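You operate a simulated robot arm through the tools that you are given. There is no shell and no other tool. Be economical: measure what you need, move in short steps, check, and stop when the job is done.

The job below is to be done with a simulated two-armed robot. You get a single attempt, and the scene is never put back.

Task
Put the shackle marked "2 t" from the black bench top on the green disc and the shackle marked "1 t" on the red plate. Take the gold ring and leave it on top of the white carton on the top of the blue tool chest. The order is free.

Only the result counts: the job must be done as asked and must still hold three seconds after the hand-in. Knocking over, shifting, dropping, spilling or breaking anything else fails it.

Robot
Two 7-joint arms with three-finger grippers on one trunk, on a base that drives. Base frame: it is fixed to the floor where the robot stands at the start and does not move with it; the origin is under the middle of the robot, x ahead of it, y to its left, z up; the surface under the hand at the start is at about z = 820. Units: mm, rad, N and s.
The left shoulder is at the start at [30, 124, 1033], the right one opposite. With the tool pointing down near the work surface each hand reaches from about 100 to 780 mm from the robot's upright axis, wherever it stands, measured 20 degrees to its own side. Places, roughly: gold ring [750, 2250, 1000]; white carton [1250, 2500, 1000]. Payload 2.2 kg a hand.
The TCP of each hand is the grasp point between the finger pads, 28 mm short of the fingertips. In the tool frame z runs along the fingers and y along their closing line. Largest opening 102 mm; the body of the gripper starts 71 mm behind the TCP.
Orientation is that of the tool frame in the base frame, as a unit quaternion [x, y, z, w]. With the fingers straight down and closing along the base's y, the tool's x points along the base's -x, its y along +y and its z along -z.

Tools
- The arms move only by the tool send_rows. It takes "left_plan", "right_plan" or both (then of equal length, played together; a hand with none holds still); each is a list that holds one entry, the list of rows, each a list of 7 numbers: the shift along the tool's x, y, z in units of 30 mm (1.0 is 30 mm), then the turn, a rotation vector about the tool's x, y, z in units of 8 degrees (1.0 is 8 degrees), then the finger opening in cm, from 0 to 10.2. In form: [[[tx, ty, tz, ax, ay, az, jaw], ...]]. A call has 1 to 12 rows; each row shifts and turns the commanded pose from where the row before left it, along the tool's axes as they then stand. A call with a number of a shift or a turn outside -1 to 1 is refused whole. Rows are played at 5 a second. More than 50 mm and 0.15 rad between two rows, or a gripper value outside its range, and nothing of the call is played. Where a pose cannot be reached the arm comes as near as it can. A force on the tool above 40 N (or 10 N above the force at the start of the call, whichever is more), or a blocked arm, ends the call early, and 0.2 s more pass. Each finger halts on what it meets, pressing with about 41 N; the grip force reading is that of the motor and also rises with nothing between the fingers. The clock runs only during rows and for 0.2 s after the last one: add rows that do not move to give the fingers time. It gives the time, the measured TCP pose, the force on the tool (base axes), the opening and the grip force at its end, in the units of the frame above (readings bear some noise), with the torque about the TCP (base axes, N m) and any sound that the robot's microphone picked up, and new pictures: "show" is both (left out), scene, wrist or none (wrist: the cameras of the hands that moved).
- Cameras (640 x 400 px; columns grow to the right, rows downward): "scene" is now at [38.5, 29.3, 1741.6]; the picture's right is [0.24, -0.97, 0.00], its down [-0.79, -0.20, -0.58] and it looks along [0.57, 0.14, -0.81] (base axes); focal length 294 px, centre (320, 200). "left" rides on the left gripper at [72, 38, -86] in its tool frame; the picture's right is [-0.46, 0.89, 0.00], its down [-0.60, -0.32, -0.73] and it looks along [-0.65, -0.34, 0.68] (tool axes); focal length 256 px, centre (320, 200). "right" rides on the right gripper at [69, 44, -86] in its tool frame; the picture's right is [-0.53, 0.85, 0.00], its down [-0.58, -0.36, -0.73] and it looks along [-0.62, -0.39, 0.68] (tool axes); focal length 256 px, centre (320, 200). There is no depth. A picture from a camera that has moved, and an enlarged one, comes with that camera's place and axes in the base frame and with its lens. The place of the scene camera against the robot may be out by one fixed shift of up to 12 mm in any direction.
- slide_trunk(by): slides the trunk up (or, below 0, down) by that many mm; the arms and the scene camera ride with it, the base frame stays. It gives what a move gives, with no picture.
- steer(legs): drives the robot by 1 to 6 legs, each [ahead, left, turn to the left] in mm, mm and rad, along the robot's own axes; the way and the turn of a leg run together, so that a leg with both is an arc; at most 1500 mm and 3.142 rad a leg. The arms and the cameras ride along, it lands a little off, and it stops where it bumps. It gives what a move gives, and a new picture of the scene camera.
- aim_head(pan, tilt): turns the head with the scene camera to pan (to the left, within 2.496 rad either way) and tilt (down, from -0.506 to 1.204), counted from straight ahead of the robot. It gives what a move gives, and a new picture of the scene camera.
- close_up(camera, box): a new picture of the part [left, top, right, bottom] of that camera's present view, enlarged. The clock stands still meanwhile.
- finish_job(): hands the job in; it is judged then, once.

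Work in short steps. Places have to be worked out from the pictures, the camera data and where the tool is seen: move nearer, look again, correct. Check each grasp and each placing, and mend what went wrong. You have 165 turns and 260 pictures in all, those below and enlarged ones among them. Open the grippers and draw the arms clear of the work before you hand the job in, unless the task says otherwise; then end with one line.

The tools are called by a JSON object that holds its "fn" and its "kwargs". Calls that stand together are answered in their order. send_rows: Moves the arms, as the interface text tells. Its arguments: {"type":"object","properties":{"left_plan":{"type":"array","items":{"type":"array","items":{"type":"array","items":{"type":"number"}}}},"right_plan":{"type":"array","items":{"type":"array","items":{"type":"array","items":{"type":"number"}}}},"show":{"type":"string","enum":["both","scene","wrist","none"]}},"required":[]} The other tools are called the same way: slide_trunk (by) slides the trunk up or down; steer (legs) drives the base; aim_head (pan, tilt) turns the head that bears the scene camera; close_up (camera, box) takes an enlarged picture of a part of a camera's view; finish_job () hands the job in.

At the start:

```text
time: 0.0
left_position: [552.5, 408.5, 1093.8]
left_tcp_rot: [0.001, 1.0, 0.0, 0.0]
left_ft_force: [0.3, 0.2, 0.1]
left_wrist_torque: [0.02, 0.03, 0.0]
left_width: 101.9
left_grasp_force: 0.0
right_position: [411.3, -73.4, 1121.5]
right_tcp_rot: [0.0, 1.0, 0.0, 0.0]
right_ft_force: [0.7, 0.5, -0.6]
right_wrist_torque: [0.0, 0.03, 0.01]
right_width: 101.9
right_grasp_force: 0.1
trunk travel left (down, up): [-275.0, 265.0]
robot x, y, heading: [0.8, -0.4, 0.001]
head pan, tilt: [0.246, 0.948]
```

scene: 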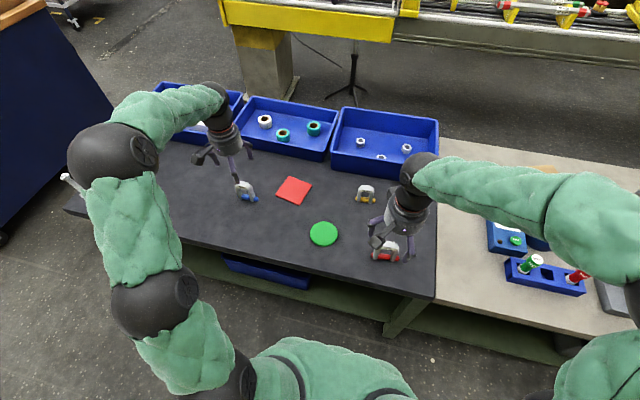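
right: 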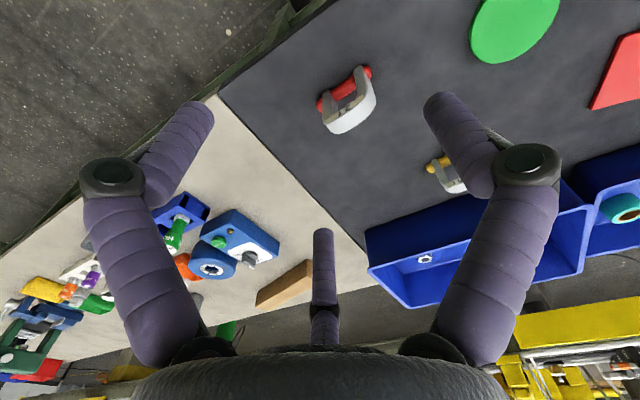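
left: 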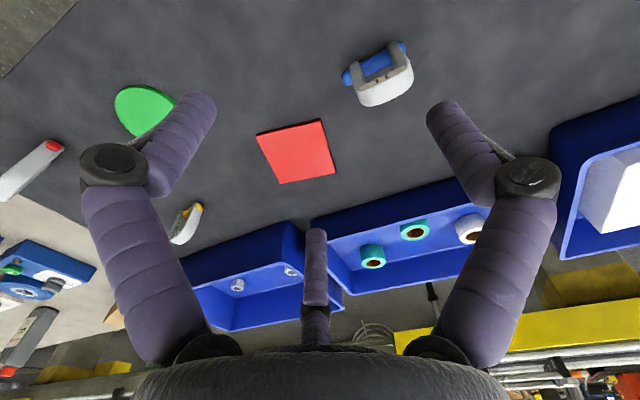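

The scene shows three shackles (blue, yellow and red pins). I zoom in to read their marks.

{"fn": "close_up", "kwargs": {"camera": "scene", "box": [220, 160, 300, 210]}}

{"fn": "close_up", "kwargs": {"camera": "scene", "box": [340, 170, 420, 270]}}

{"fn": "close_up", "kwargs": {"camera": "left", "box": [320, 20, 440, 120]}}

{"fn": "close_up", "kwargs": {"camera": "right", "box": [300, 50, 480, 200]}}

```text
8.00 times, centred on (260, 185) of scene
camera zoom: at [38.5, 29.3, 1741.6], right [0.24, -0.97, 0.0], down [-0.79, -0.2, -0.58], along [0.57, 0.14, -0.81], focal length 2352 px, centre (800, 320)
```

zoom: 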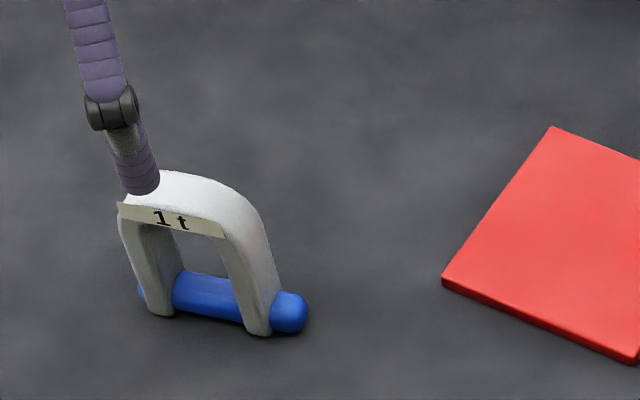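

```text
4.00 times, centred on (380, 220) of scene
camera zoom: at [38.5, 29.3, 1741.6], right [0.24, -0.97, 0.0], down [-0.79, -0.2, -0.58], along [0.57, 0.14, -0.81], focal length 1176 px, centre (80, 120)
```

zoom: 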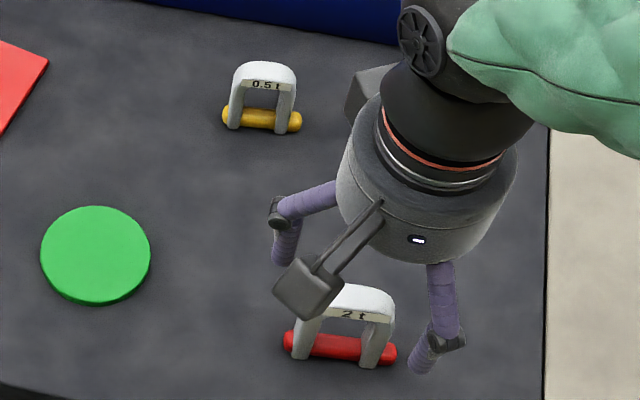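

```text
4.00 times, centred on (380, 70) of left
camera zoom: at [479.5, 447.2, 1179.6], right [0.46, 0.89, 0.0], down [0.6, -0.32, 0.73], along [0.65, -0.34, -0.68], focal length 1024 px, centre (80, 720)
```

zoom: 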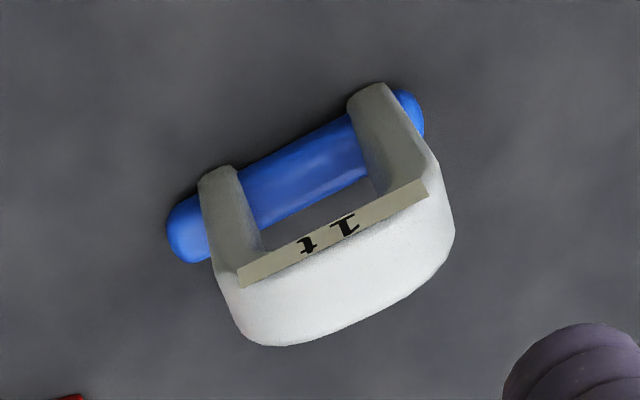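

```text
2.67 times, centred on (390, 125) of right
camera zoom: at [342.9, -30.4, 1208.7], right [0.53, 0.85, 0.0], down [0.58, -0.36, 0.73], along [0.62, -0.39, -0.68], focal length 683 px, centre (133, 400)
```

zoom: 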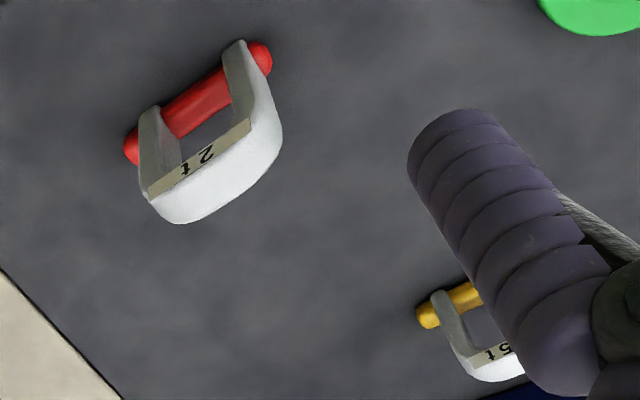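

2 t is the red-pin shackle, at about [503,-88], and 1 t is the blue-pin one, at about [619,452]. Both stand upright with the bow on top, about 90 mm high. I move both hands to hover above them.

{"fn": "send_rows", "kwargs": {"right_plan": [[[-0.61, -0.1, 0.8, 0, 0, -0.12, 10.2], [-0.61, -0.1, 0.8, 0, 0, -0.12, 10.2], [-0.61, -0.1, 0.8, 0, 0, -0.12, 10.2], [-0.61, -0.1, 0.8, 0, 0, -0.12, 10.2], [-0.61, -0.1, 0.8, 0, 0, -0.12, 10.2], [0, 0, 0, 0, 0, 0, 10.2]]], "left_plan": [[[-0.43, 0.29, 0.62, 0, 0, 0, 10.2], [-0.43, 0.29, 0.62, 0, 0, 0, 10.2], [-0.43, 0.29, 0.62, 0, 0, 0, 10.2], [-0.43, 0.29, 0.62, 0, 0, 0, 10.2], [-0.43, 0.29, 0.62, 0, 0, 0, 10.2], [0, 0, 0, 0, 0, 0, 10.2]]]}}

```text
time: 1.4
left_position: [617.4, 452.2, 1001.3]
left_tcp_rot: [0.0, 1.0, 0.001, 0.001]
left_ft_force: [0.3, -0.3, 1.1]
left_wrist_torque: [0.03, -0.01, 0.0]
left_width: 102.0
left_grasp_force: 0.0
right_position: [502.2, -87.2, 1001.9]
right_tcp_rot: [-0.041, 0.999, 0.0, 0.001]
right_ft_force: [-0.9, 0.4, 0.0]
right_wrist_torque: [0.02, -0.04, 0.0]
right_width: 101.8
right_grasp_force: 0.1
trunk travel left (down, up): [-275.0, 265.0]
robot x, y, heading: [-3.9, 1.5, 0.002]
head pan, tilt: [0.246, 0.948]
camera scene: at [36.8, 28.9, 1741.7], right [0.24, -0.97, 0.0], down [-0.79, -0.2, -0.58], along [0.57, 0.14, -0.81], focal length 294 px, centre (320, 200)
camera right: at [430.9, -49.0, 1088.4], right [0.46, 0.89, 0.0], down [0.6, -0.32, 0.73], along [0.65, -0.34, -0.68], focal length 256 px, centre (320, 200)
camera left: at [543.8, 490.0, 1087.0], right [0.46, 0.89, 0.0], down [0.6, -0.32, 0.73], along [0.65, -0.34, -0.68], focal length 256 px, centre (320, 200)
```

scene: 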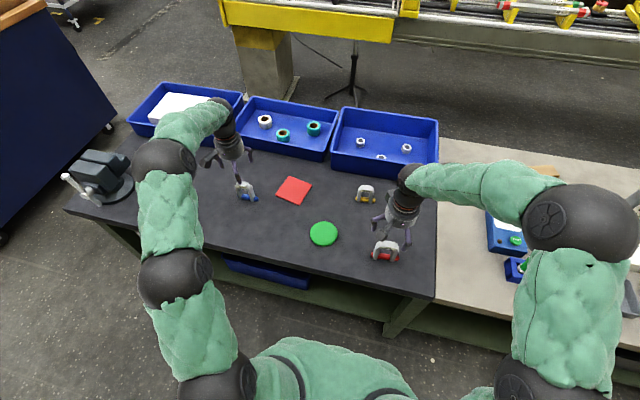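
right: 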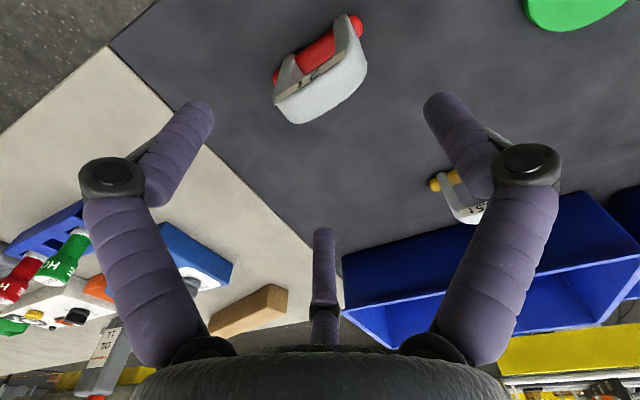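
left: 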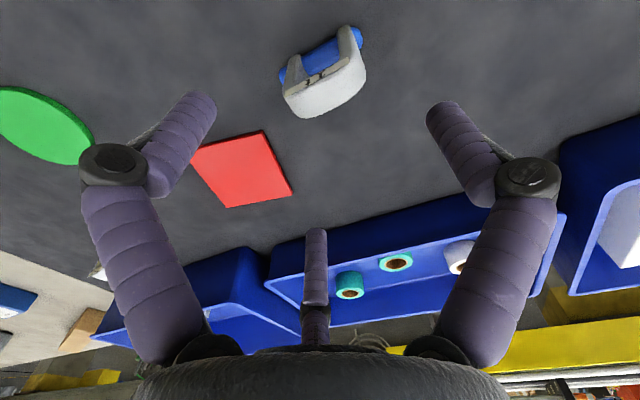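

The left wrist view seems to show three fingers, so I look at the grippers from the scene camera before going down.

{"fn": "close_up", "kwargs": {"camera": "scene", "box": [350, 170, 446, 270]}}

{"fn": "close_up", "kwargs": {"camera": "scene", "box": [190, 120, 310, 220]}}

```text
4.00 times, centred on (398, 220) of scene
camera zoom: at [36.8, 28.9, 1741.7], right [0.24, -0.97, 0.0], down [-0.79, -0.2, -0.58], along [0.57, 0.14, -0.81], focal length 1176 px, centre (8, 120)
```

zoom: 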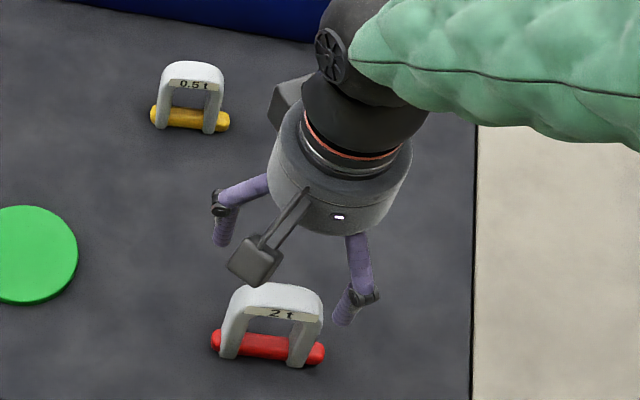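

```text
4.00 times, centred on (250, 170) of scene
camera zoom: at [36.8, 28.9, 1741.7], right [0.24, -0.97, 0.0], down [-0.79, -0.2, -0.58], along [0.57, 0.14, -0.81], focal length 1176 px, centre (600, 320)
```

zoom: 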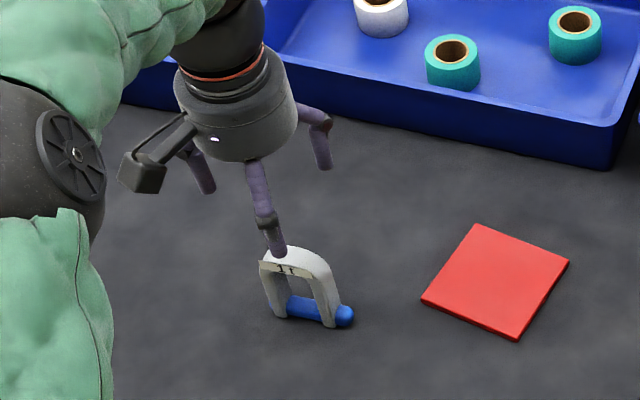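

The hand looks three-fingered. I half-close both in the free air to see how the fingers really move.

{"fn": "send_rows", "kwargs": {"right_plan": [[[0, 0, -1, 0, 0, 0, 4], [0, 0, 0, 0, 0, 0, 4], [0, 0, 0, 0, 0, 0, 4]]], "left_plan": [[[0, 0, -1, 0, 0, 0, 0], [0, 0, 0, 0, 0, 0, 0], [0, 0, 0, 0, 0, 0, 0]]]}}

{"fn": "close_up", "kwargs": {"camera": "scene", "box": [350, 150, 446, 250]}}

```text
time: 2.2
left_position: [617.8, 450.1, 1030.7]
left_tcp_rot: [-0.001, 1.0, 0.0, 0.0]
left_ft_force: [0.0, 1.1, -0.2]
left_wrist_torque: [0.03, -0.04, 0.01]
left_width: 2.2
left_grasp_force: 31.2
right_position: [502.7, -86.0, 1032.4]
right_tcp_rot: [-0.042, 0.999, 0.0, 0.0]
right_ft_force: [0.3, -0.3, -0.3]
right_wrist_torque: [0.0, -0.04, 0.03]
right_width: 40.1
right_grasp_force: 0.1
trunk travel left (down, up): [-275.0, 265.0]
robot x, y, heading: [-0.9, 0.1, 0.002]
head pan, tilt: [0.246, 0.948]
camera scene: at [37.5, 29.0, 1741.7], right [0.24, -0.97, 0.0], down [-0.79, -0.2, -0.58], along [0.57, 0.14, -0.81], focal length 294 px, centre (320, 200)
camera right: at [431.1, -48.7, 1118.2], right [0.46, 0.89, 0.0], down [0.61, -0.32, 0.73], along [0.65, -0.34, -0.68], focal length 256 px, centre (320, 200)
camera left: at [544.2, 489.7, 1117.0], right [0.46, 0.89, 0.0], down [0.6, -0.32, 0.73], along [0.65, -0.34, -0.68], focal length 256 px, centre (320, 200)
```

scene: 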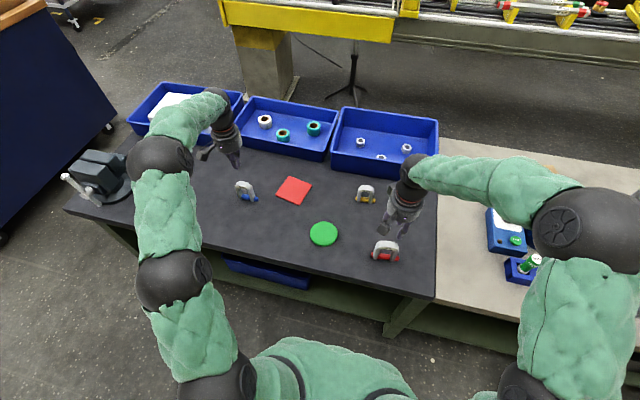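
right: 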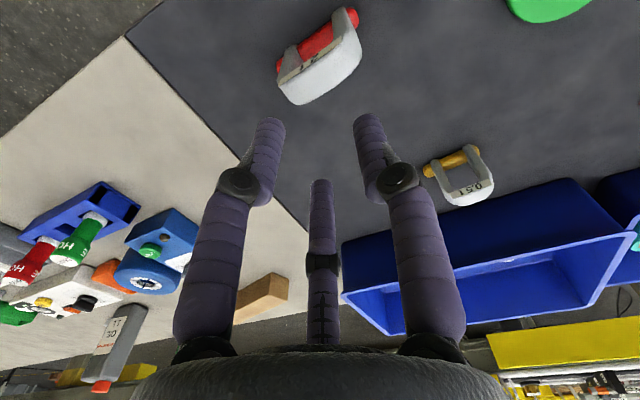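
left: 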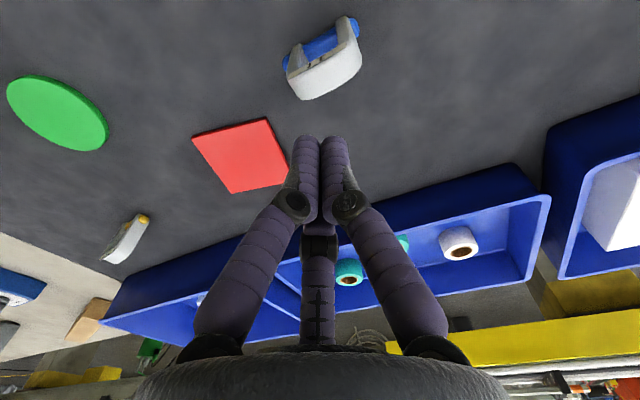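

```text
4.00 times, centred on (398, 200) of scene
camera zoom: at [37.5, 29.0, 1741.7], right [0.24, -0.97, 0.0], down [-0.79, -0.2, -0.58], along [0.57, 0.14, -0.81], focal length 1176 px, centre (8, 200)
```

zoom: 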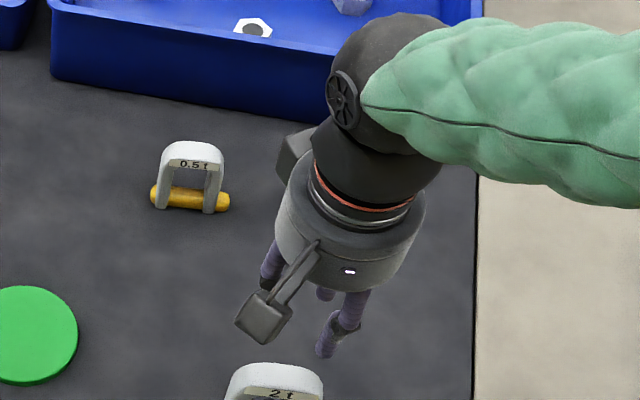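

The gripper closes all three fingers onto the TCP: one on the tool's +y, two opposing it. A shackle is therefore best held by its crown bar, closing across the bow's thickness, so I turn both hands 90° at this height.

{"fn": "send_rows", "kwargs": {"right_plan": [[[0, 0, 0, 0, 0, -0.9375, 10.2], [0, 0, 0, 0, 0, -0.9375, 10.2], [0, 0, 0, 0, 0, -0.9375, 10.2], [0, 0, 0, 0, 0, -0.9375, 10.2], [0, 0, 0, 0, 0, -0.9375, 10.2], [0, 0, 0, 0, 0, -0.9375, 10.2], [0, 0, 0, 0, 0, -0.9375, 10.2], [0, 0, 0, 0, 0, -0.9375, 10.2], [0, 0, 0, 0, 0, -0.9375, 10.2], [0, 0, 0, 0, 0, -0.9375, 10.2], [0, 0, 0, 0, 0, -0.9375, 10.2], [0, 0, 0, 0, 0, -0.9375, 10.2]]], "left_plan": [[[0, 0, 0, 0, 0, -0.9375, 10.2], [0, 0, 0, 0, 0, -0.9375, 10.2], [0, 0, 0, 0, 0, -0.9375, 10.2], [0, 0, 0, 0, 0, -0.9375, 10.2], [0, 0, 0, 0, 0, -0.9375, 10.2], [0, 0, 0, 0, 0, -0.9375, 10.2], [0, 0, 0, 0, 0, -0.9375, 10.2], [0, 0, 0, 0, 0, -0.9375, 10.2], [0, 0, 0, 0, 0, -0.9375, 10.2], [0, 0, 0, 0, 0, -0.9375, 10.2], [0, 0, 0, 0, 0, -0.9375, 10.2], [0, 0, 0, 0, 0, -0.9375, 10.2]]], "show": "wrist"}}

```text
time: 4.8
left_position: [617.1, 453.7, 1029.9]
left_tcp_rot: [0.708, -0.706, 0.0, 0.0]
left_ft_force: [-0.1, 0.5, -0.5]
left_wrist_torque: [0.02, -0.03, 0.0]
left_width: 102.0
left_grasp_force: 0.0
right_position: [503.9, -84.9, 1031.7]
right_tcp_rot: [0.736, -0.677, 0.001, 0.0]
right_ft_force: [-1.1, 0.1, -0.8]
right_wrist_torque: [0.0, -0.03, -0.02]
right_width: 102.0
right_grasp_force: 0.1
trunk travel left (down, up): [-275.0, 265.0]
robot x, y, heading: [1.6, 3.7, 0.002]
head pan, tilt: [0.246, 0.948]
camera right: at [466.3, -158.4, 1118.5], right [-0.89, 0.46, 0.0], down [0.31, 0.61, 0.73], along [0.34, 0.65, -0.68], focal length 256 px, centre (320, 200)
camera left: at [578.7, 380.4, 1116.4], right [-0.89, 0.46, 0.0], down [0.32, 0.6, 0.73], along [0.34, 0.65, -0.68], focal length 256 px, centre (320, 200)
```

right: 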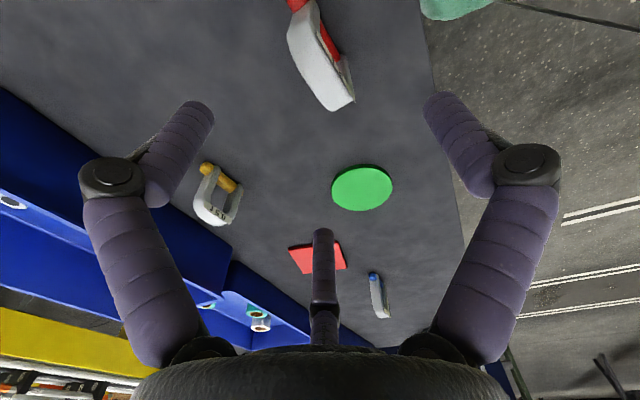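
left: 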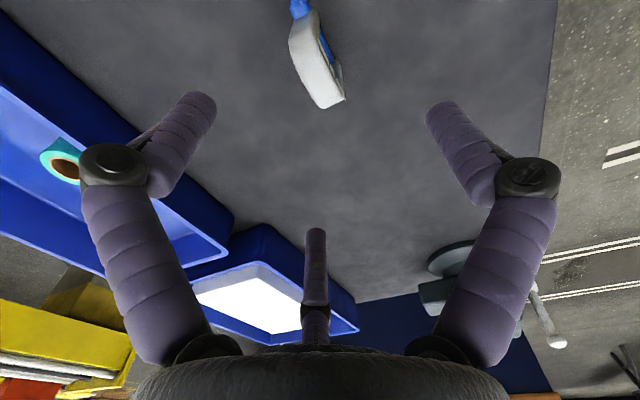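

Both turned cleanly. I zoom in on each crown to refine its place.

{"fn": "close_up", "kwargs": {"camera": "right", "box": [260, 0, 420, 120]}}

{"fn": "close_up", "kwargs": {"camera": "left", "box": [240, 0, 400, 120]}}

```text
3.33 times, centred on (340, 60) of right
camera zoom: at [466.3, -158.4, 1118.5], right [-0.89, 0.46, 0.0], down [0.31, 0.61, 0.73], along [0.34, 0.65, -0.68], focal length 853 px, centre (253, 667)
```

zoom: 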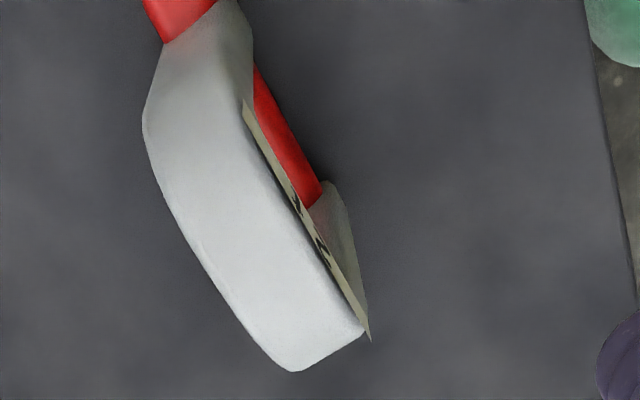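

```text
3.33 times, centred on (320, 60) of left
camera zoom: at [578.7, 380.4, 1116.4], right [-0.89, 0.46, 0.0], down [0.32, 0.6, 0.73], along [0.34, 0.65, -0.68], focal length 853 px, centre (320, 667)
```

zoom: 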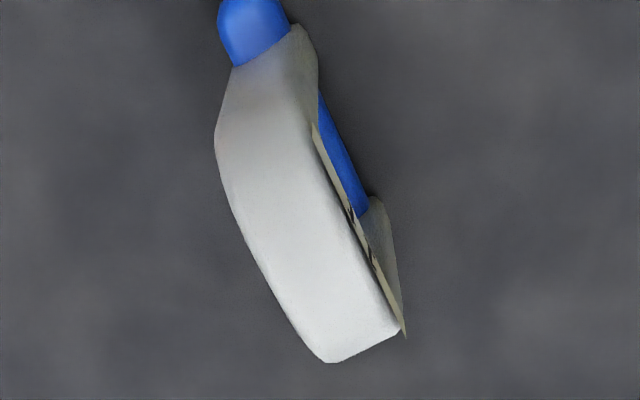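

The crowns are centred at about [502,-86] and [616.5,454], tops at about 908, and both hands are already over them. I go straight down to TCP z ≈ 898.

{"fn": "send_rows", "kwargs": {"right_plan": [[[0, 0.05, 0.89, 0, 0, 0, 10.2], [0, 0, 0.89, 0, 0, 0, 10.2], [0, 0, 0.89, 0, 0, 0, 10.2], [0, 0, 0.89, 0, 0, 0, 10.2], [0, 0, 0.89, 0, 0, 0, 10.2], [0, 0, 0, 0, 0, 0, 10.2]]], "left_plan": [[[0, 0, 0.88, 0, 0, 0, 10.2], [0, 0, 0.88, 0, 0, 0, 10.2], [0, 0, 0.88, 0, 0, 0, 10.2], [0, 0, 0.88, 0, 0, 0, 10.2], [0, 0, 0.88, 0, 0, 0, 10.2], [0, 0, 0, 0, 0, 0, 10.2]]]}}

{"fn": "close_up", "kwargs": {"camera": "scene", "box": [340, 190, 440, 290]}}

{"fn": "close_up", "kwargs": {"camera": "scene", "box": [200, 120, 300, 220]}}

```text
time: 6.2
left_position: [617.6, 451.8, 899.6]
left_tcp_rot: [-0.707, 0.708, 0.0, 0.0]
left_ft_force: [-0.9, 1.0, -0.6]
left_wrist_torque: [0.01, -0.05, 0.0]
left_width: 101.9
left_grasp_force: 0.0
right_position: [500.4, -87.5, 898.1]
right_tcp_rot: [0.736, -0.677, 0.0, 0.0]
right_ft_force: [0.3, -0.3, -0.2]
right_wrist_torque: [-0.03, -0.02, 0.01]
right_width: 101.9
right_grasp_force: 0.0
trunk travel left (down, up): [-275.0, 265.0]
robot x, y, heading: [-3.1, -0.2, -0.001]
head pan, tilt: [0.246, 0.948]
camera scene: at [37.7, 29.1, 1741.7], right [0.24, -0.97, 0.0], down [-0.79, -0.2, -0.58], along [0.57, 0.14, -0.81], focal length 294 px, centre (320, 200)
camera right: at [464.2, -159.2, 984.9], right [-0.89, 0.46, 0.0], down [0.31, 0.6, 0.73], along [0.34, 0.65, -0.68], focal length 256 px, centre (320, 200)
camera left: at [577.8, 381.1, 985.7], right [-0.89, 0.46, 0.0], down [0.32, 0.6, 0.73], along [0.34, 0.65, -0.68], focal length 256 px, centre (320, 200)
```

scene: 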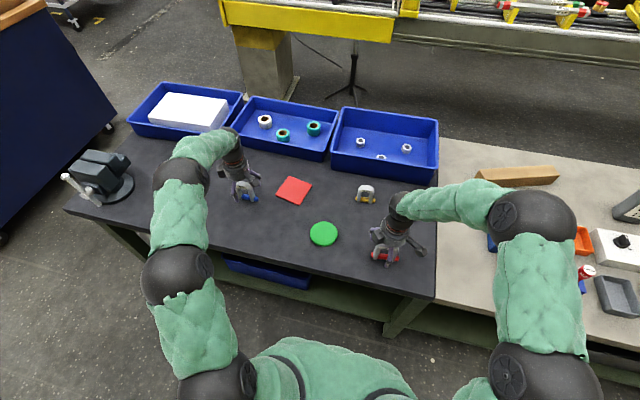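
right: 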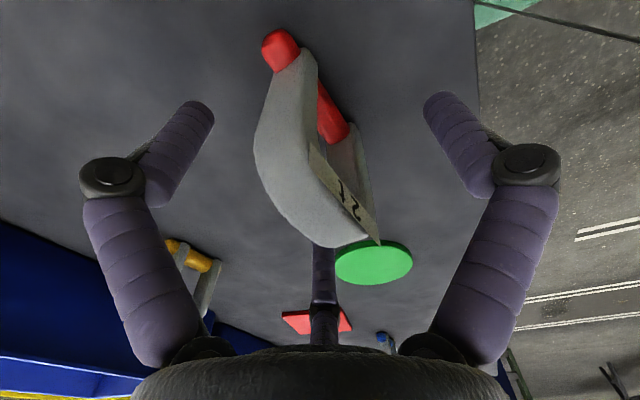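
left: 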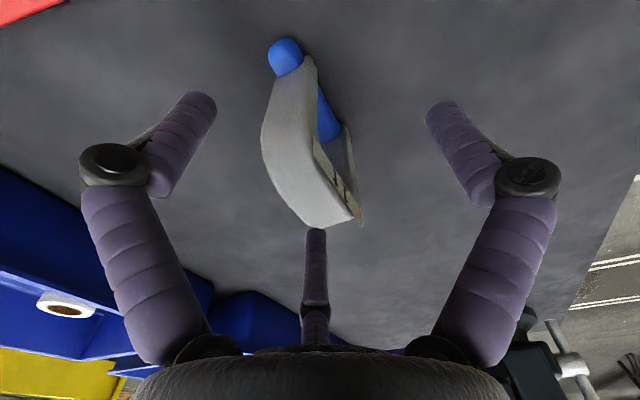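

```text
4.00 times, centred on (390, 240) of scene
camera zoom: at [37.7, 29.1, 1741.7], right [0.24, -0.97, 0.0], down [-0.79, -0.2, -0.58], along [0.57, 0.14, -0.81], focal length 1176 px, centre (40, 40)
```

zoom: 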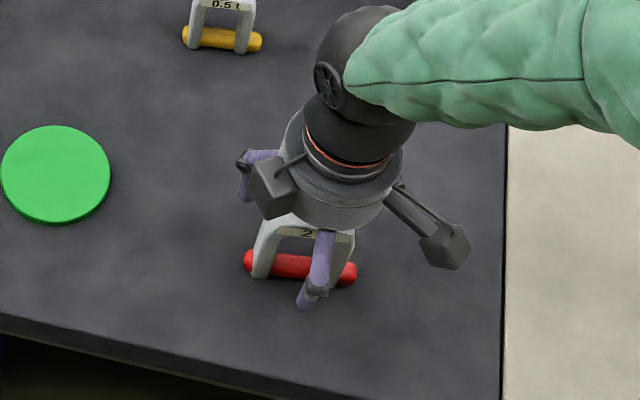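

```text
4.00 times, centred on (250, 170) of scene
camera zoom: at [37.7, 29.1, 1741.7], right [0.24, -0.97, 0.0], down [-0.79, -0.2, -0.58], along [0.57, 0.14, -0.81], focal length 1176 px, centre (600, 320)
```

zoom: 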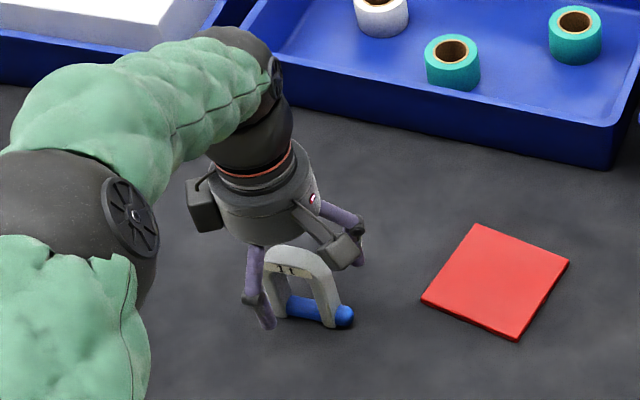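

The crowns sit between the fingers on both hands. I close both.

{"fn": "send_rows", "kwargs": {"right_plan": [[[0, 0, 0, 0, 0, 0, 6], [0, 0, 0, 0, 0, 0, 4.5], [0, 0, 0, 0, 0, 0, 3.5], [0, 0, 0, 0, 0, 0, 2.5], [0, 0, 0, 0, 0, 0, 1], [0, 0, 0, 0, 0, 0, 0], [0, 0, 0, 0, 0, 0, 0]]], "left_plan": [[[0, 0, 0, 0, 0, 0, 6], [0, 0, 0, 0, 0, 0, 4.5], [0, 0, 0, 0, 0, 0, 3.5], [0, 0, 0, 0, 0, 0, 2.5], [0, 0, 0, 0, 0, 0, 1], [0, 0, 0, 0, 0, 0, 0], [0, 0, 0, 0, 0, 0, 0]]]}}

```text
time: 7.8
left_position: [618.1, 451.5, 900.3]
left_tcp_rot: [0.708, -0.706, 0.001, 0.0]
left_ft_force: [3.1, -1.3, 6.4]
left_wrist_torque: [-0.05, -0.27, -0.07]
left_width: 34.6
left_grasp_force: 41.1
right_position: [502.6, -86.8, 899.7]
right_tcp_rot: [0.736, -0.677, 0.001, -0.002]
right_ft_force: [7.3, 2.1, 2.7]
right_wrist_torque: [0.15, -0.65, 0.02]
right_width: 34.4
right_grasp_force: 41.2
trunk travel left (down, up): [-275.0, 265.0]
robot x, y, heading: [1.6, -0.5, -0.004]
head pan, tilt: [0.246, 0.948]
camera scene: at [39.0, 29.1, 1741.7], right [0.24, -0.97, 0.0], down [-0.79, -0.2, -0.58], along [0.56, 0.14, -0.81], focal length 294 px, centre (320, 200)
camera right: at [465.5, -159.2, 985.2], right [-0.89, 0.46, 0.0], down [0.31, 0.6, 0.73], along [0.34, 0.65, -0.68], focal length 256 px, centre (320, 200)
camera left: at [578.8, 380.9, 985.7], right [-0.89, 0.46, 0.0], down [0.32, 0.6, 0.73], along [0.34, 0.65, -0.68], focal length 256 px, centre (320, 200)
```

scene: 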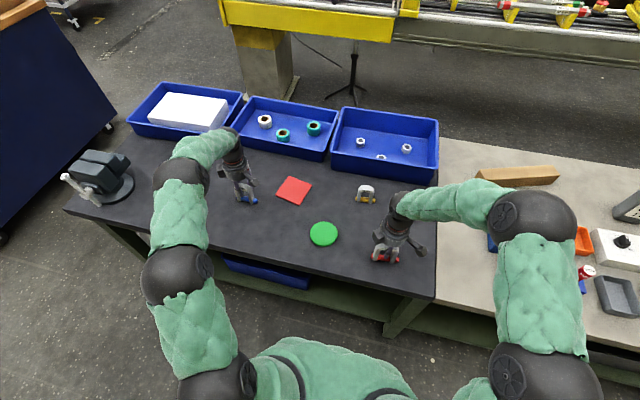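
right: 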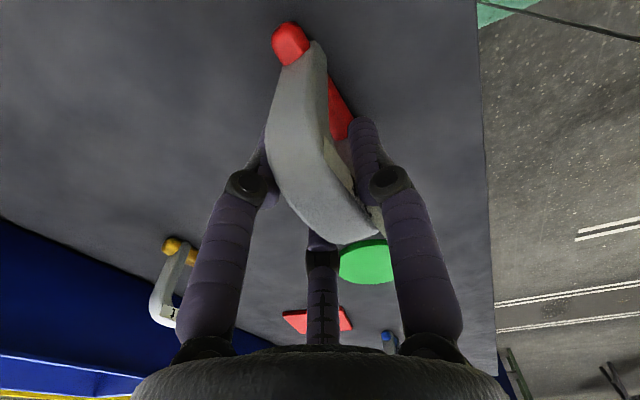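
left: 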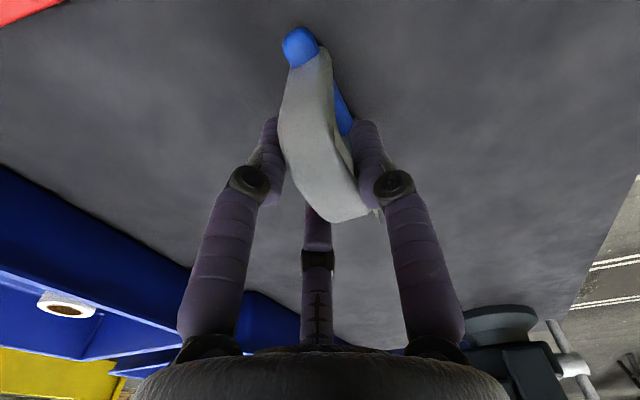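

Both hold at 34.5 mm. I lift 60 mm and look.

{"fn": "send_rows", "kwargs": {"right_plan": [[[0, 0, -0.5, 0, 0, 0, 0], [0, 0, -0.75, 0, 0, 0, 0], [0, 0, -0.75, 0, 0, 0, 0], [0, 0, 0, 0, 0, 0, 0]]], "left_plan": [[[0, 0, -0.5, 0, 0, 0, 0], [0, 0, -0.75, 0, 0, 0, 0], [0, 0, -0.75, 0, 0, 0, 0], [0, 0, 0, 0, 0, 0, 0]]]}}

{"fn": "close_up", "kwargs": {"camera": "scene", "box": [190, 140, 440, 290]}}

```text
time: 8.8
left_position: [619.1, 452.0, 957.6]
left_tcp_rot: [0.707, -0.707, -0.001, 0.001]
left_ft_force: [0.3, 0.2, -4.3]
left_wrist_torque: [0.02, -0.01, 0.01]
left_width: 34.6
left_grasp_force: 41.6
right_position: [501.7, -85.7, 957.0]
right_tcp_rot: [0.736, -0.677, -0.001, 0.001]
right_ft_force: [0.0, 0.0, -6.2]
right_wrist_torque: [-0.01, 0.0, -0.02]
right_width: 34.3
right_grasp_force: 40.6
trunk travel left (down, up): [-275.0, 265.0]
robot x, y, heading: [0.6, 0.8, 0.002]
head pan, tilt: [0.246, 0.948]
camera scene: at [40.3, 29.8, 1741.5], right [0.24, -0.97, 0.0], down [-0.79, -0.2, -0.58], along [0.56, 0.14, -0.81], focal length 294 px, centre (320, 200)
camera right: at [465.2, -158.2, 1044.3], right [-0.89, 0.46, 0.0], down [0.32, 0.61, 0.73], along [0.34, 0.65, -0.68], focal length 256 px, centre (320, 200)
camera left: at [579.2, 380.2, 1044.1], right [-0.89, 0.47, 0.0], down [0.32, 0.6, 0.73], along [0.34, 0.65, -0.68], focal length 256 px, centre (320, 200)
```

scene: 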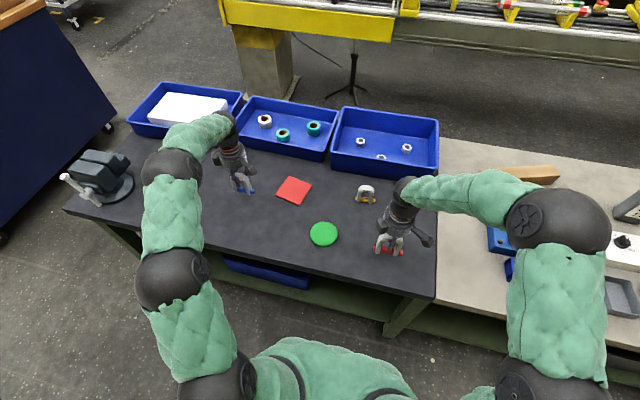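
right: 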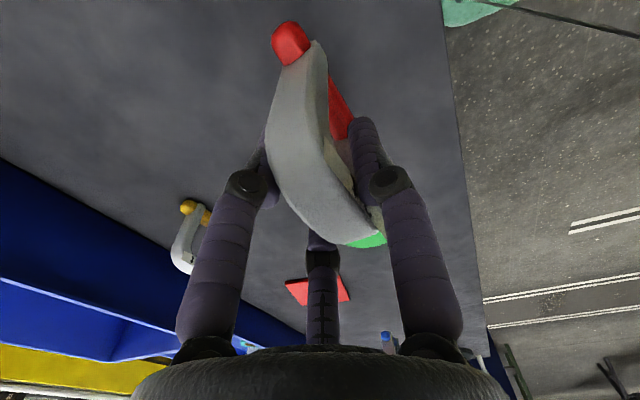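
left: 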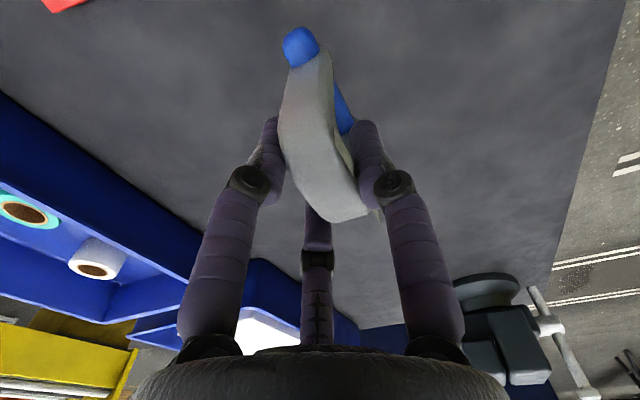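

```text
2.56 times, centred on (315, 215) of scene
camera zoom: at [40.3, 29.8, 1741.5], right [0.24, -0.97, 0.0], down [-0.79, -0.2, -0.58], along [0.56, 0.14, -0.81], focal length 753 px, centre (333, 162)
```

zoom: 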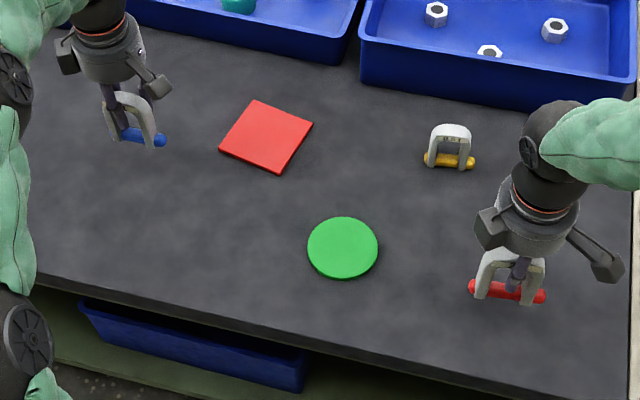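

Both shackles hang upright. I judge the plate centre at about [699,292] and the disc at about [540,132]. The left hand goes first: it carries its shackle over the plate at this height and turns 13° to match the plate's edges.

{"fn": "send_rows", "kwargs": {"left_plan": [[[0.895, -0.447, -0.05, 0, 0, 0, 0], [0.895, -0.447, 0, 0, 0, 0, 0], [0.895, -0.447, 0, 0, 0, 0, 0], [0.895, -0.447, 0, 0, 0, 0, 0], [0.895, -0.447, 0, 0, 0, 0, 0], [0.895, -0.447, 0, 0, 0, 0, 0], [0, 0, 0, 0, 0, 0.8, 0], [0, 0, 0, 0, 0, 0.8, 0], [0, 0, 0, 0, 0, 0, 0]]]}}

{"fn": "close_up", "kwargs": {"camera": "scene", "box": [240, 130, 360, 230]}}

```text
time: 10.8
left_position: [699.4, 290.7, 959.3]
left_tcp_rot: [-0.623, 0.782, 0.001, -0.001]
left_ft_force: [-0.3, 0.7, -3.6]
left_wrist_torque: [-0.03, -0.06, -0.02]
left_width: 34.5
left_grasp_force: 41.2
right_position: [501.5, -86.8, 958.7]
right_tcp_rot: [0.736, -0.677, -0.001, 0.001]
right_ft_force: [0.0, -0.1, -6.2]
right_wrist_torque: [-0.02, -0.02, -0.02]
right_width: 34.1
right_grasp_force: 40.9
trunk travel left (down, up): [-275.0, 265.0]
robot x, y, heading: [0.4, 4.1, -0.003]
head pan, tilt: [0.246, 0.948]
camera scene: at [39.3, 29.7, 1741.6], right [0.24, -0.97, 0.0], down [-0.79, -0.2, -0.58], along [0.56, 0.14, -0.81], focal length 294 px, centre (320, 200)
camera left: at [644.3, 229.0, 1045.7], right [-0.76, 0.65, 0.0], down [0.44, 0.52, 0.73], along [0.47, 0.56, -0.68], focal length 256 px, centre (320, 200)
```

scene: 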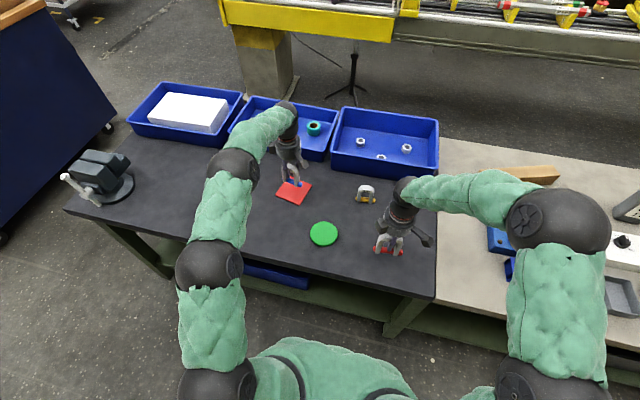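
left: 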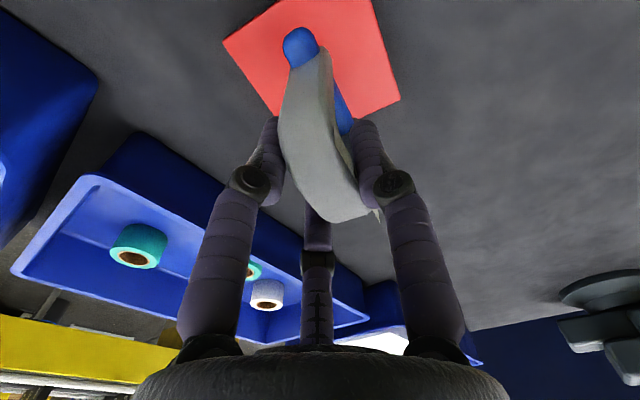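

```text
4.00 times, centred on (300, 180) of scene
camera zoom: at [39.3, 29.7, 1741.6], right [0.24, -0.97, 0.0], down [-0.79, -0.2, -0.58], along [0.56, 0.14, -0.81], focal length 1176 px, centre (400, 280)
```

zoom: 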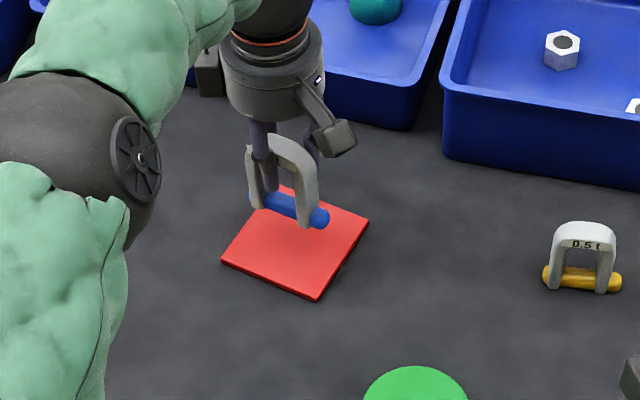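

The pin sits over the plate centre (about [697.5,291.5] from both cameras). I lower about 46 mm, then creep.

{"fn": "send_rows", "kwargs": {"left_plan": [[[0, 0.06, 0.6, 0, 0, 0, 0], [0, 0, 0.6, 0, 0, 0, 0], [0, 0, 0.3, 0, 0, 0, 0], [0, 0, 0, 0, 0, 0, 0]]], "show": "wrist"}}

{"fn": "close_up", "kwargs": {"camera": "scene", "box": [250, 150, 350, 220]}}

```text
time: 11.8
left_position: [697.7, 291.1, 914.8]
left_tcp_rot: [-0.624, 0.782, -0.001, 0.0]
left_ft_force: [-0.6, 1.0, -3.5]
left_wrist_torque: [0.03, -0.02, -0.02]
left_width: 34.6
left_grasp_force: 41.6
right_position: [503.0, -86.1, 958.1]
right_tcp_rot: [0.737, -0.676, 0.0, 0.0]
right_ft_force: [-0.1, 1.1, -6.2]
right_wrist_torque: [0.02, -0.07, 0.0]
right_width: 34.0
right_grasp_force: 40.7
trunk travel left (down, up): [-275.0, 265.0]
robot x, y, heading: [-2.2, -0.8, -0.001]
head pan, tilt: [0.246, 0.948]
camera left: at [642.5, 229.5, 1000.6], right [-0.76, 0.65, 0.0], down [0.44, 0.52, 0.73], along [0.47, 0.56, -0.68], focal length 256 px, centre (320, 200)
```

left: 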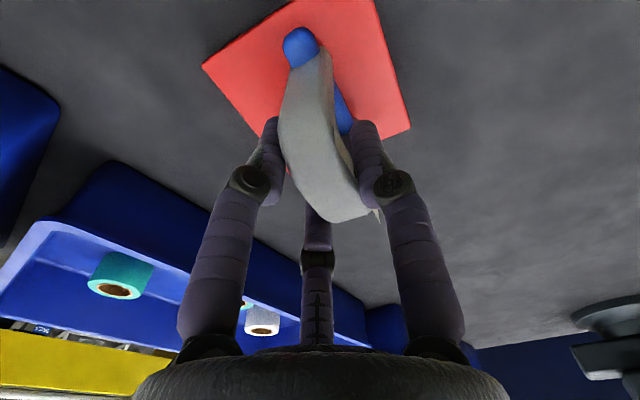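

```text
5.71 times, centred on (300, 185) of scene
camera zoom: at [39.5, 29.3, 1741.6], right [0.24, -0.97, 0.0], down [-0.79, -0.2, -0.58], along [0.56, 0.14, -0.81], focal length 1680 px, centre (434, 286)
```

zoom: 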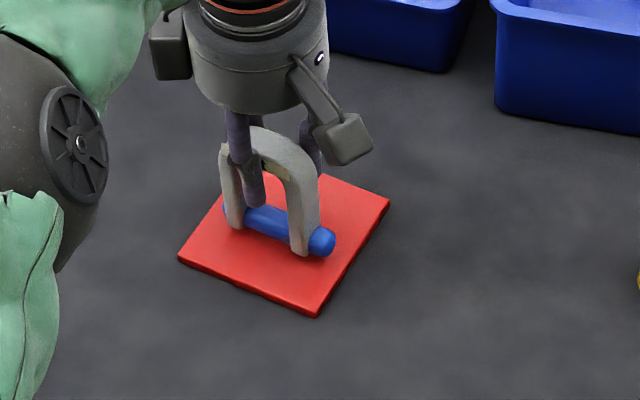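

It is well placed and nearly touching. I creep down 2 mm a row.

{"fn": "send_rows", "kwargs": {"left_plan": [[[0, 0, 0.08, 0, 0, 0, 0], [0, 0, 0.08, 0, 0, 0, 0], [0, 0, 0.08, 0, 0, 0, 0], [0, 0, 0, 0, 0, 0, 0]]], "show": "none"}}

```text
time: 12.8
left_position: [696.3, 291.1, 908.9]
left_tcp_rot: [-0.624, 0.781, 0.0, 0.001]
left_ft_force: [-0.4, -0.3, 2.4]
left_wrist_torque: [-0.12, 0.02, -0.01]
left_width: 34.6
left_grasp_force: 41.2
right_position: [501.3, -86.9, 957.6]
right_tcp_rot: [0.736, -0.677, 0.0, 0.0]
right_ft_force: [0.4, -0.4, -5.6]
right_wrist_torque: [0.01, -0.05, 0.02]
right_width: 34.2
right_grasp_force: 40.6
trunk travel left (down, up): [-275.0, 265.0]
robot x, y, heading: [3.4, -4.6, 0.005]
head pan, tilt: [0.246, 0.948]
```

The force went from -3.5 to +2.4 N, so it touches. I settle 1 mm, open gently, then retreat straight up.

{"fn": "send_rows", "kwargs": {"left_plan": [[[0, 0, 0.04, 0, 0, 0, 0], [0, 0, 0, 0, 0, 0, 3.2], [0, 0, 0, 0, 0, 0, 3.8], [0, 0, 0, 0, 0, 0, 5], [0, 0, 0, 0, 0, 0, 7], [0, 0, 0, 0, 0, 0, 10.2], [0, 0, 0, 0, 0, 0, 10.2]]]}}

{"fn": "close_up", "kwargs": {"camera": "scene", "box": [250, 150, 350, 220]}}

```text
time: 14.4
left_position: [697.5, 290.6, 905.2]
left_tcp_rot: [-0.624, 0.782, 0.0, 0.0]
left_ft_force: [-0.4, 0.2, 0.6]
left_wrist_torque: [0.0, 0.03, 0.0]
left_width: 102.1
left_grasp_force: 0.0
right_position: [502.1, -85.9, 957.4]
right_tcp_rot: [0.736, -0.677, 0.0, 0.0]
right_ft_force: [-0.7, -0.3, -6.5]
right_wrist_torque: [0.01, -0.04, 0.02]
right_width: 33.8
right_grasp_force: 40.7
trunk travel left (down, up): [-275.0, 265.0]
robot x, y, heading: [-0.4, -2.4, -0.004]
head pan, tilt: [0.246, 0.948]
camera scene: at [39.1, 29.2, 1741.6], right [0.24, -0.97, 0.0], down [-0.79, -0.2, -0.58], along [0.56, 0.14, -0.81], focal length 294 px, centre (320, 200)
camera left: at [642.3, 229.4, 992.5], right [-0.76, 0.65, 0.0], down [0.44, 0.52, 0.73], along [0.47, 0.56, -0.68], focal length 256 px, centre (320, 200)
```

scene: 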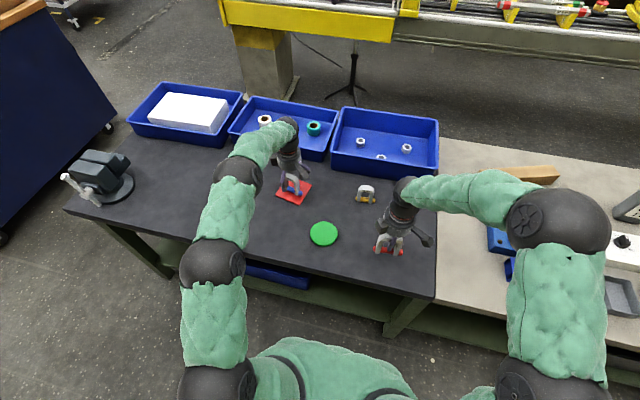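
left: 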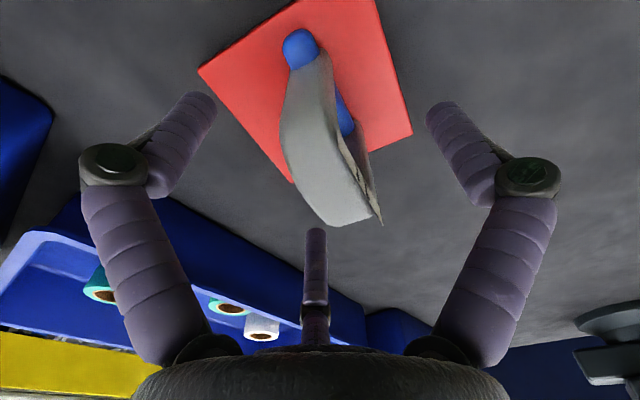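

```text
5.71 times, centred on (300, 185) of scene
camera zoom: at [39.1, 29.2, 1741.6], right [0.24, -0.97, 0.0], down [-0.79, -0.2, -0.58], along [0.56, 0.14, -0.81], focal length 1680 px, centre (434, 286)
```

zoom: 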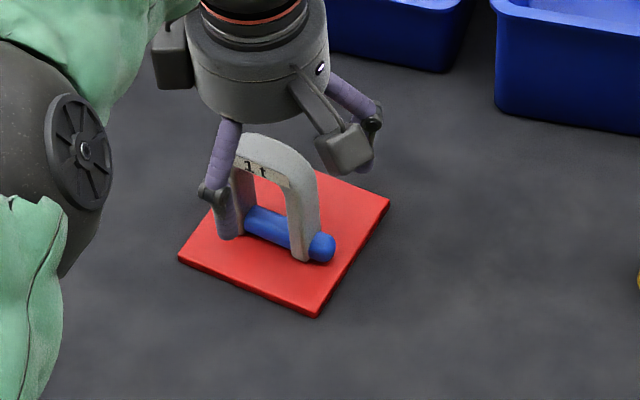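

Released, and the 1 t shackle stands on the plate. I lift the left hand straight up and draw it back to the left.

{"fn": "send_rows", "kwargs": {"left_plan": [[[0, 0, -0.9, 0, 0, 0, 10.2], [0, 0, -1, 0, 0, 0, 10.2], [0, 0, -1, 0, 0, 0, 10.2], [0, 0, -1, 0, 0, 0, 10.2], [0, 0, -1, 0, 0, 0, 10.2], [-0.52, 0.97, 0, 0, 0, 0, 10.2], [-0.52, 0.97, 0, 0, 0, 0, 10.2], [-0.52, 0.97, 0, 0, 0, 0, 10.2], [-0.52, 0.97, 0, 0, 0, 0, 10.2], [-0.52, 0.97, 0, 0, 0, 0, 10.2], [-0.52, 0.97, 0, 0, 0, 0, 10.2]]], "right_plan": [[[0, 0, -0.3, 0, 0, 0, 0], [0, 0, -0.3, 0, 0, 0, 0], [0, 0, 0, 0, 0, 0, 0], [0, 0, 0, 0, 0, 0, 0], [0, 0, 0, 0, 0, 0, 0], [0, 0, 0, 0, 0, 0, 0], [0, 0, 0, 0, 0, 0, 0], [0, 0, 0, 0, 0, 0, 0], [0, 0, 0, 0, 0, 0, 0], [0, 0, 0, 0, 0, 0, 0], [0, 0, 0, 0, 0, 0, 0]]], "show": "scene"}}

```text
time: 16.8
left_position: [545.6, 421.7, 1054.5]
left_tcp_rot: [-0.624, 0.782, 0.001, 0.0]
left_ft_force: [0.8, 0.4, -1.0]
left_wrist_torque: [-0.01, -0.01, -0.01]
left_width: 102.0
left_grasp_force: 0.0
right_position: [501.8, -87.6, 977.0]
right_tcp_rot: [0.736, -0.676, -0.001, 0.001]
right_ft_force: [0.1, -0.4, -5.4]
right_wrist_torque: [-0.01, -0.03, 0.0]
right_width: 34.4
right_grasp_force: 41.1
trunk travel left (down, up): [-275.0, 265.0]
robot x, y, heading: [0.7, -2.3, -0.001]
head pan, tilt: [0.246, 0.948]
camera scene: at [38.1, 29.8, 1741.6], right [0.24, -0.97, 0.0], down [-0.79, -0.2, -0.58], along [0.57, 0.14, -0.81], focal length 294 px, centre (320, 200)
```

scene: 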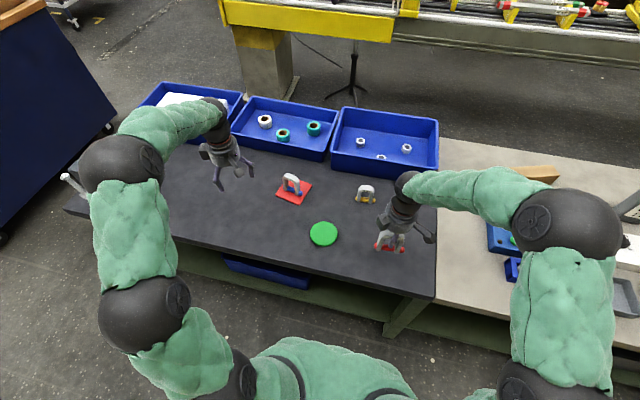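

1 t is on the plate. Now the right hand carries 2 t over the disc.

{"fn": "send_rows", "kwargs": {"right_plan": [[[-0.896, -0.234, 0, 0, 0, 0, 0], [-0.896, -0.234, 0, 0, 0, 0, 0], [-0.896, -0.234, 0, 0, 0, 0, 0], [-0.896, -0.234, 0, 0, 0, 0, 0], [-0.896, -0.234, 0, 0, 0, 0, 0], [-0.896, -0.234, 0, 0, 0, 0, 0], [-0.896, -0.234, 0, 0, 0, 0, 0], [-0.896, -0.234, 0, 0, 0, 0, 0], [0, 0, 0.5, 0, 0, 0, 0], [0, 0, 0.5, 0, 0, 0, 0], [0, 0, 0, 0, 0, 0, 0]]], "show": "wrist"}}

{"fn": "close_up", "kwargs": {"camera": "scene", "box": [270, 180, 390, 280]}}

```text
time: 19.2
left_position: [548.5, 420.5, 1054.6]
left_tcp_rot: [-0.624, 0.782, 0.001, 0.001]
left_ft_force: [0.7, 0.0, 0.6]
left_wrist_torque: [0.02, -0.02, -0.05]
left_width: 102.0
left_grasp_force: 0.0
right_position: [539.7, 133.4, 946.0]
right_tcp_rot: [0.736, -0.677, 0.0, 0.0]
right_ft_force: [0.7, 0.2, -4.8]
right_wrist_torque: [0.05, -0.03, 0.01]
right_width: 34.1
right_grasp_force: 41.2
trunk travel left (down, up): [-275.0, 265.0]
robot x, y, heading: [3.1, -1.8, 0.001]
head pan, tilt: [0.246, 0.948]
camera right: at [502.5, 60.8, 1033.6], right [-0.89, 0.46, 0.0], down [0.32, 0.6, 0.73], along [0.34, 0.65, -0.68], focal length 256 px, centre (320, 200)
```

right: 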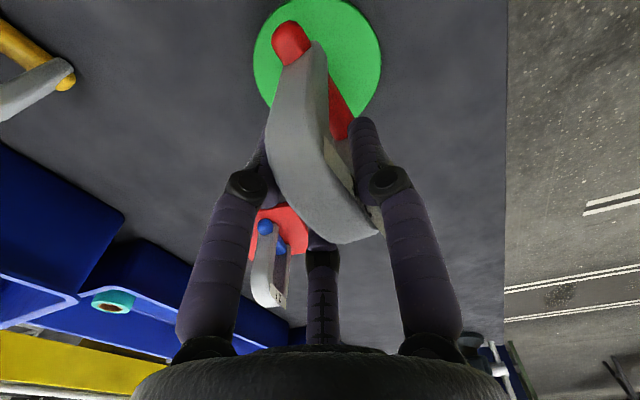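

```text
4.00 times, centred on (330, 230) of scene
camera zoom: at [38.9, 29.1, 1741.6], right [0.24, -0.97, 0.0], down [-0.79, -0.2, -0.58], along [0.56, 0.14, -0.81], focal length 1176 px, centre (280, 80)
```

zoom: 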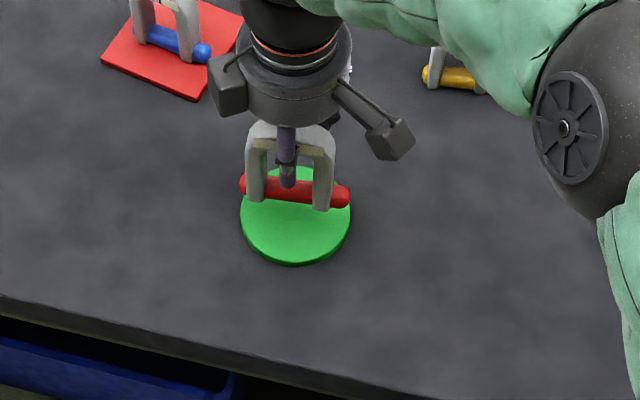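

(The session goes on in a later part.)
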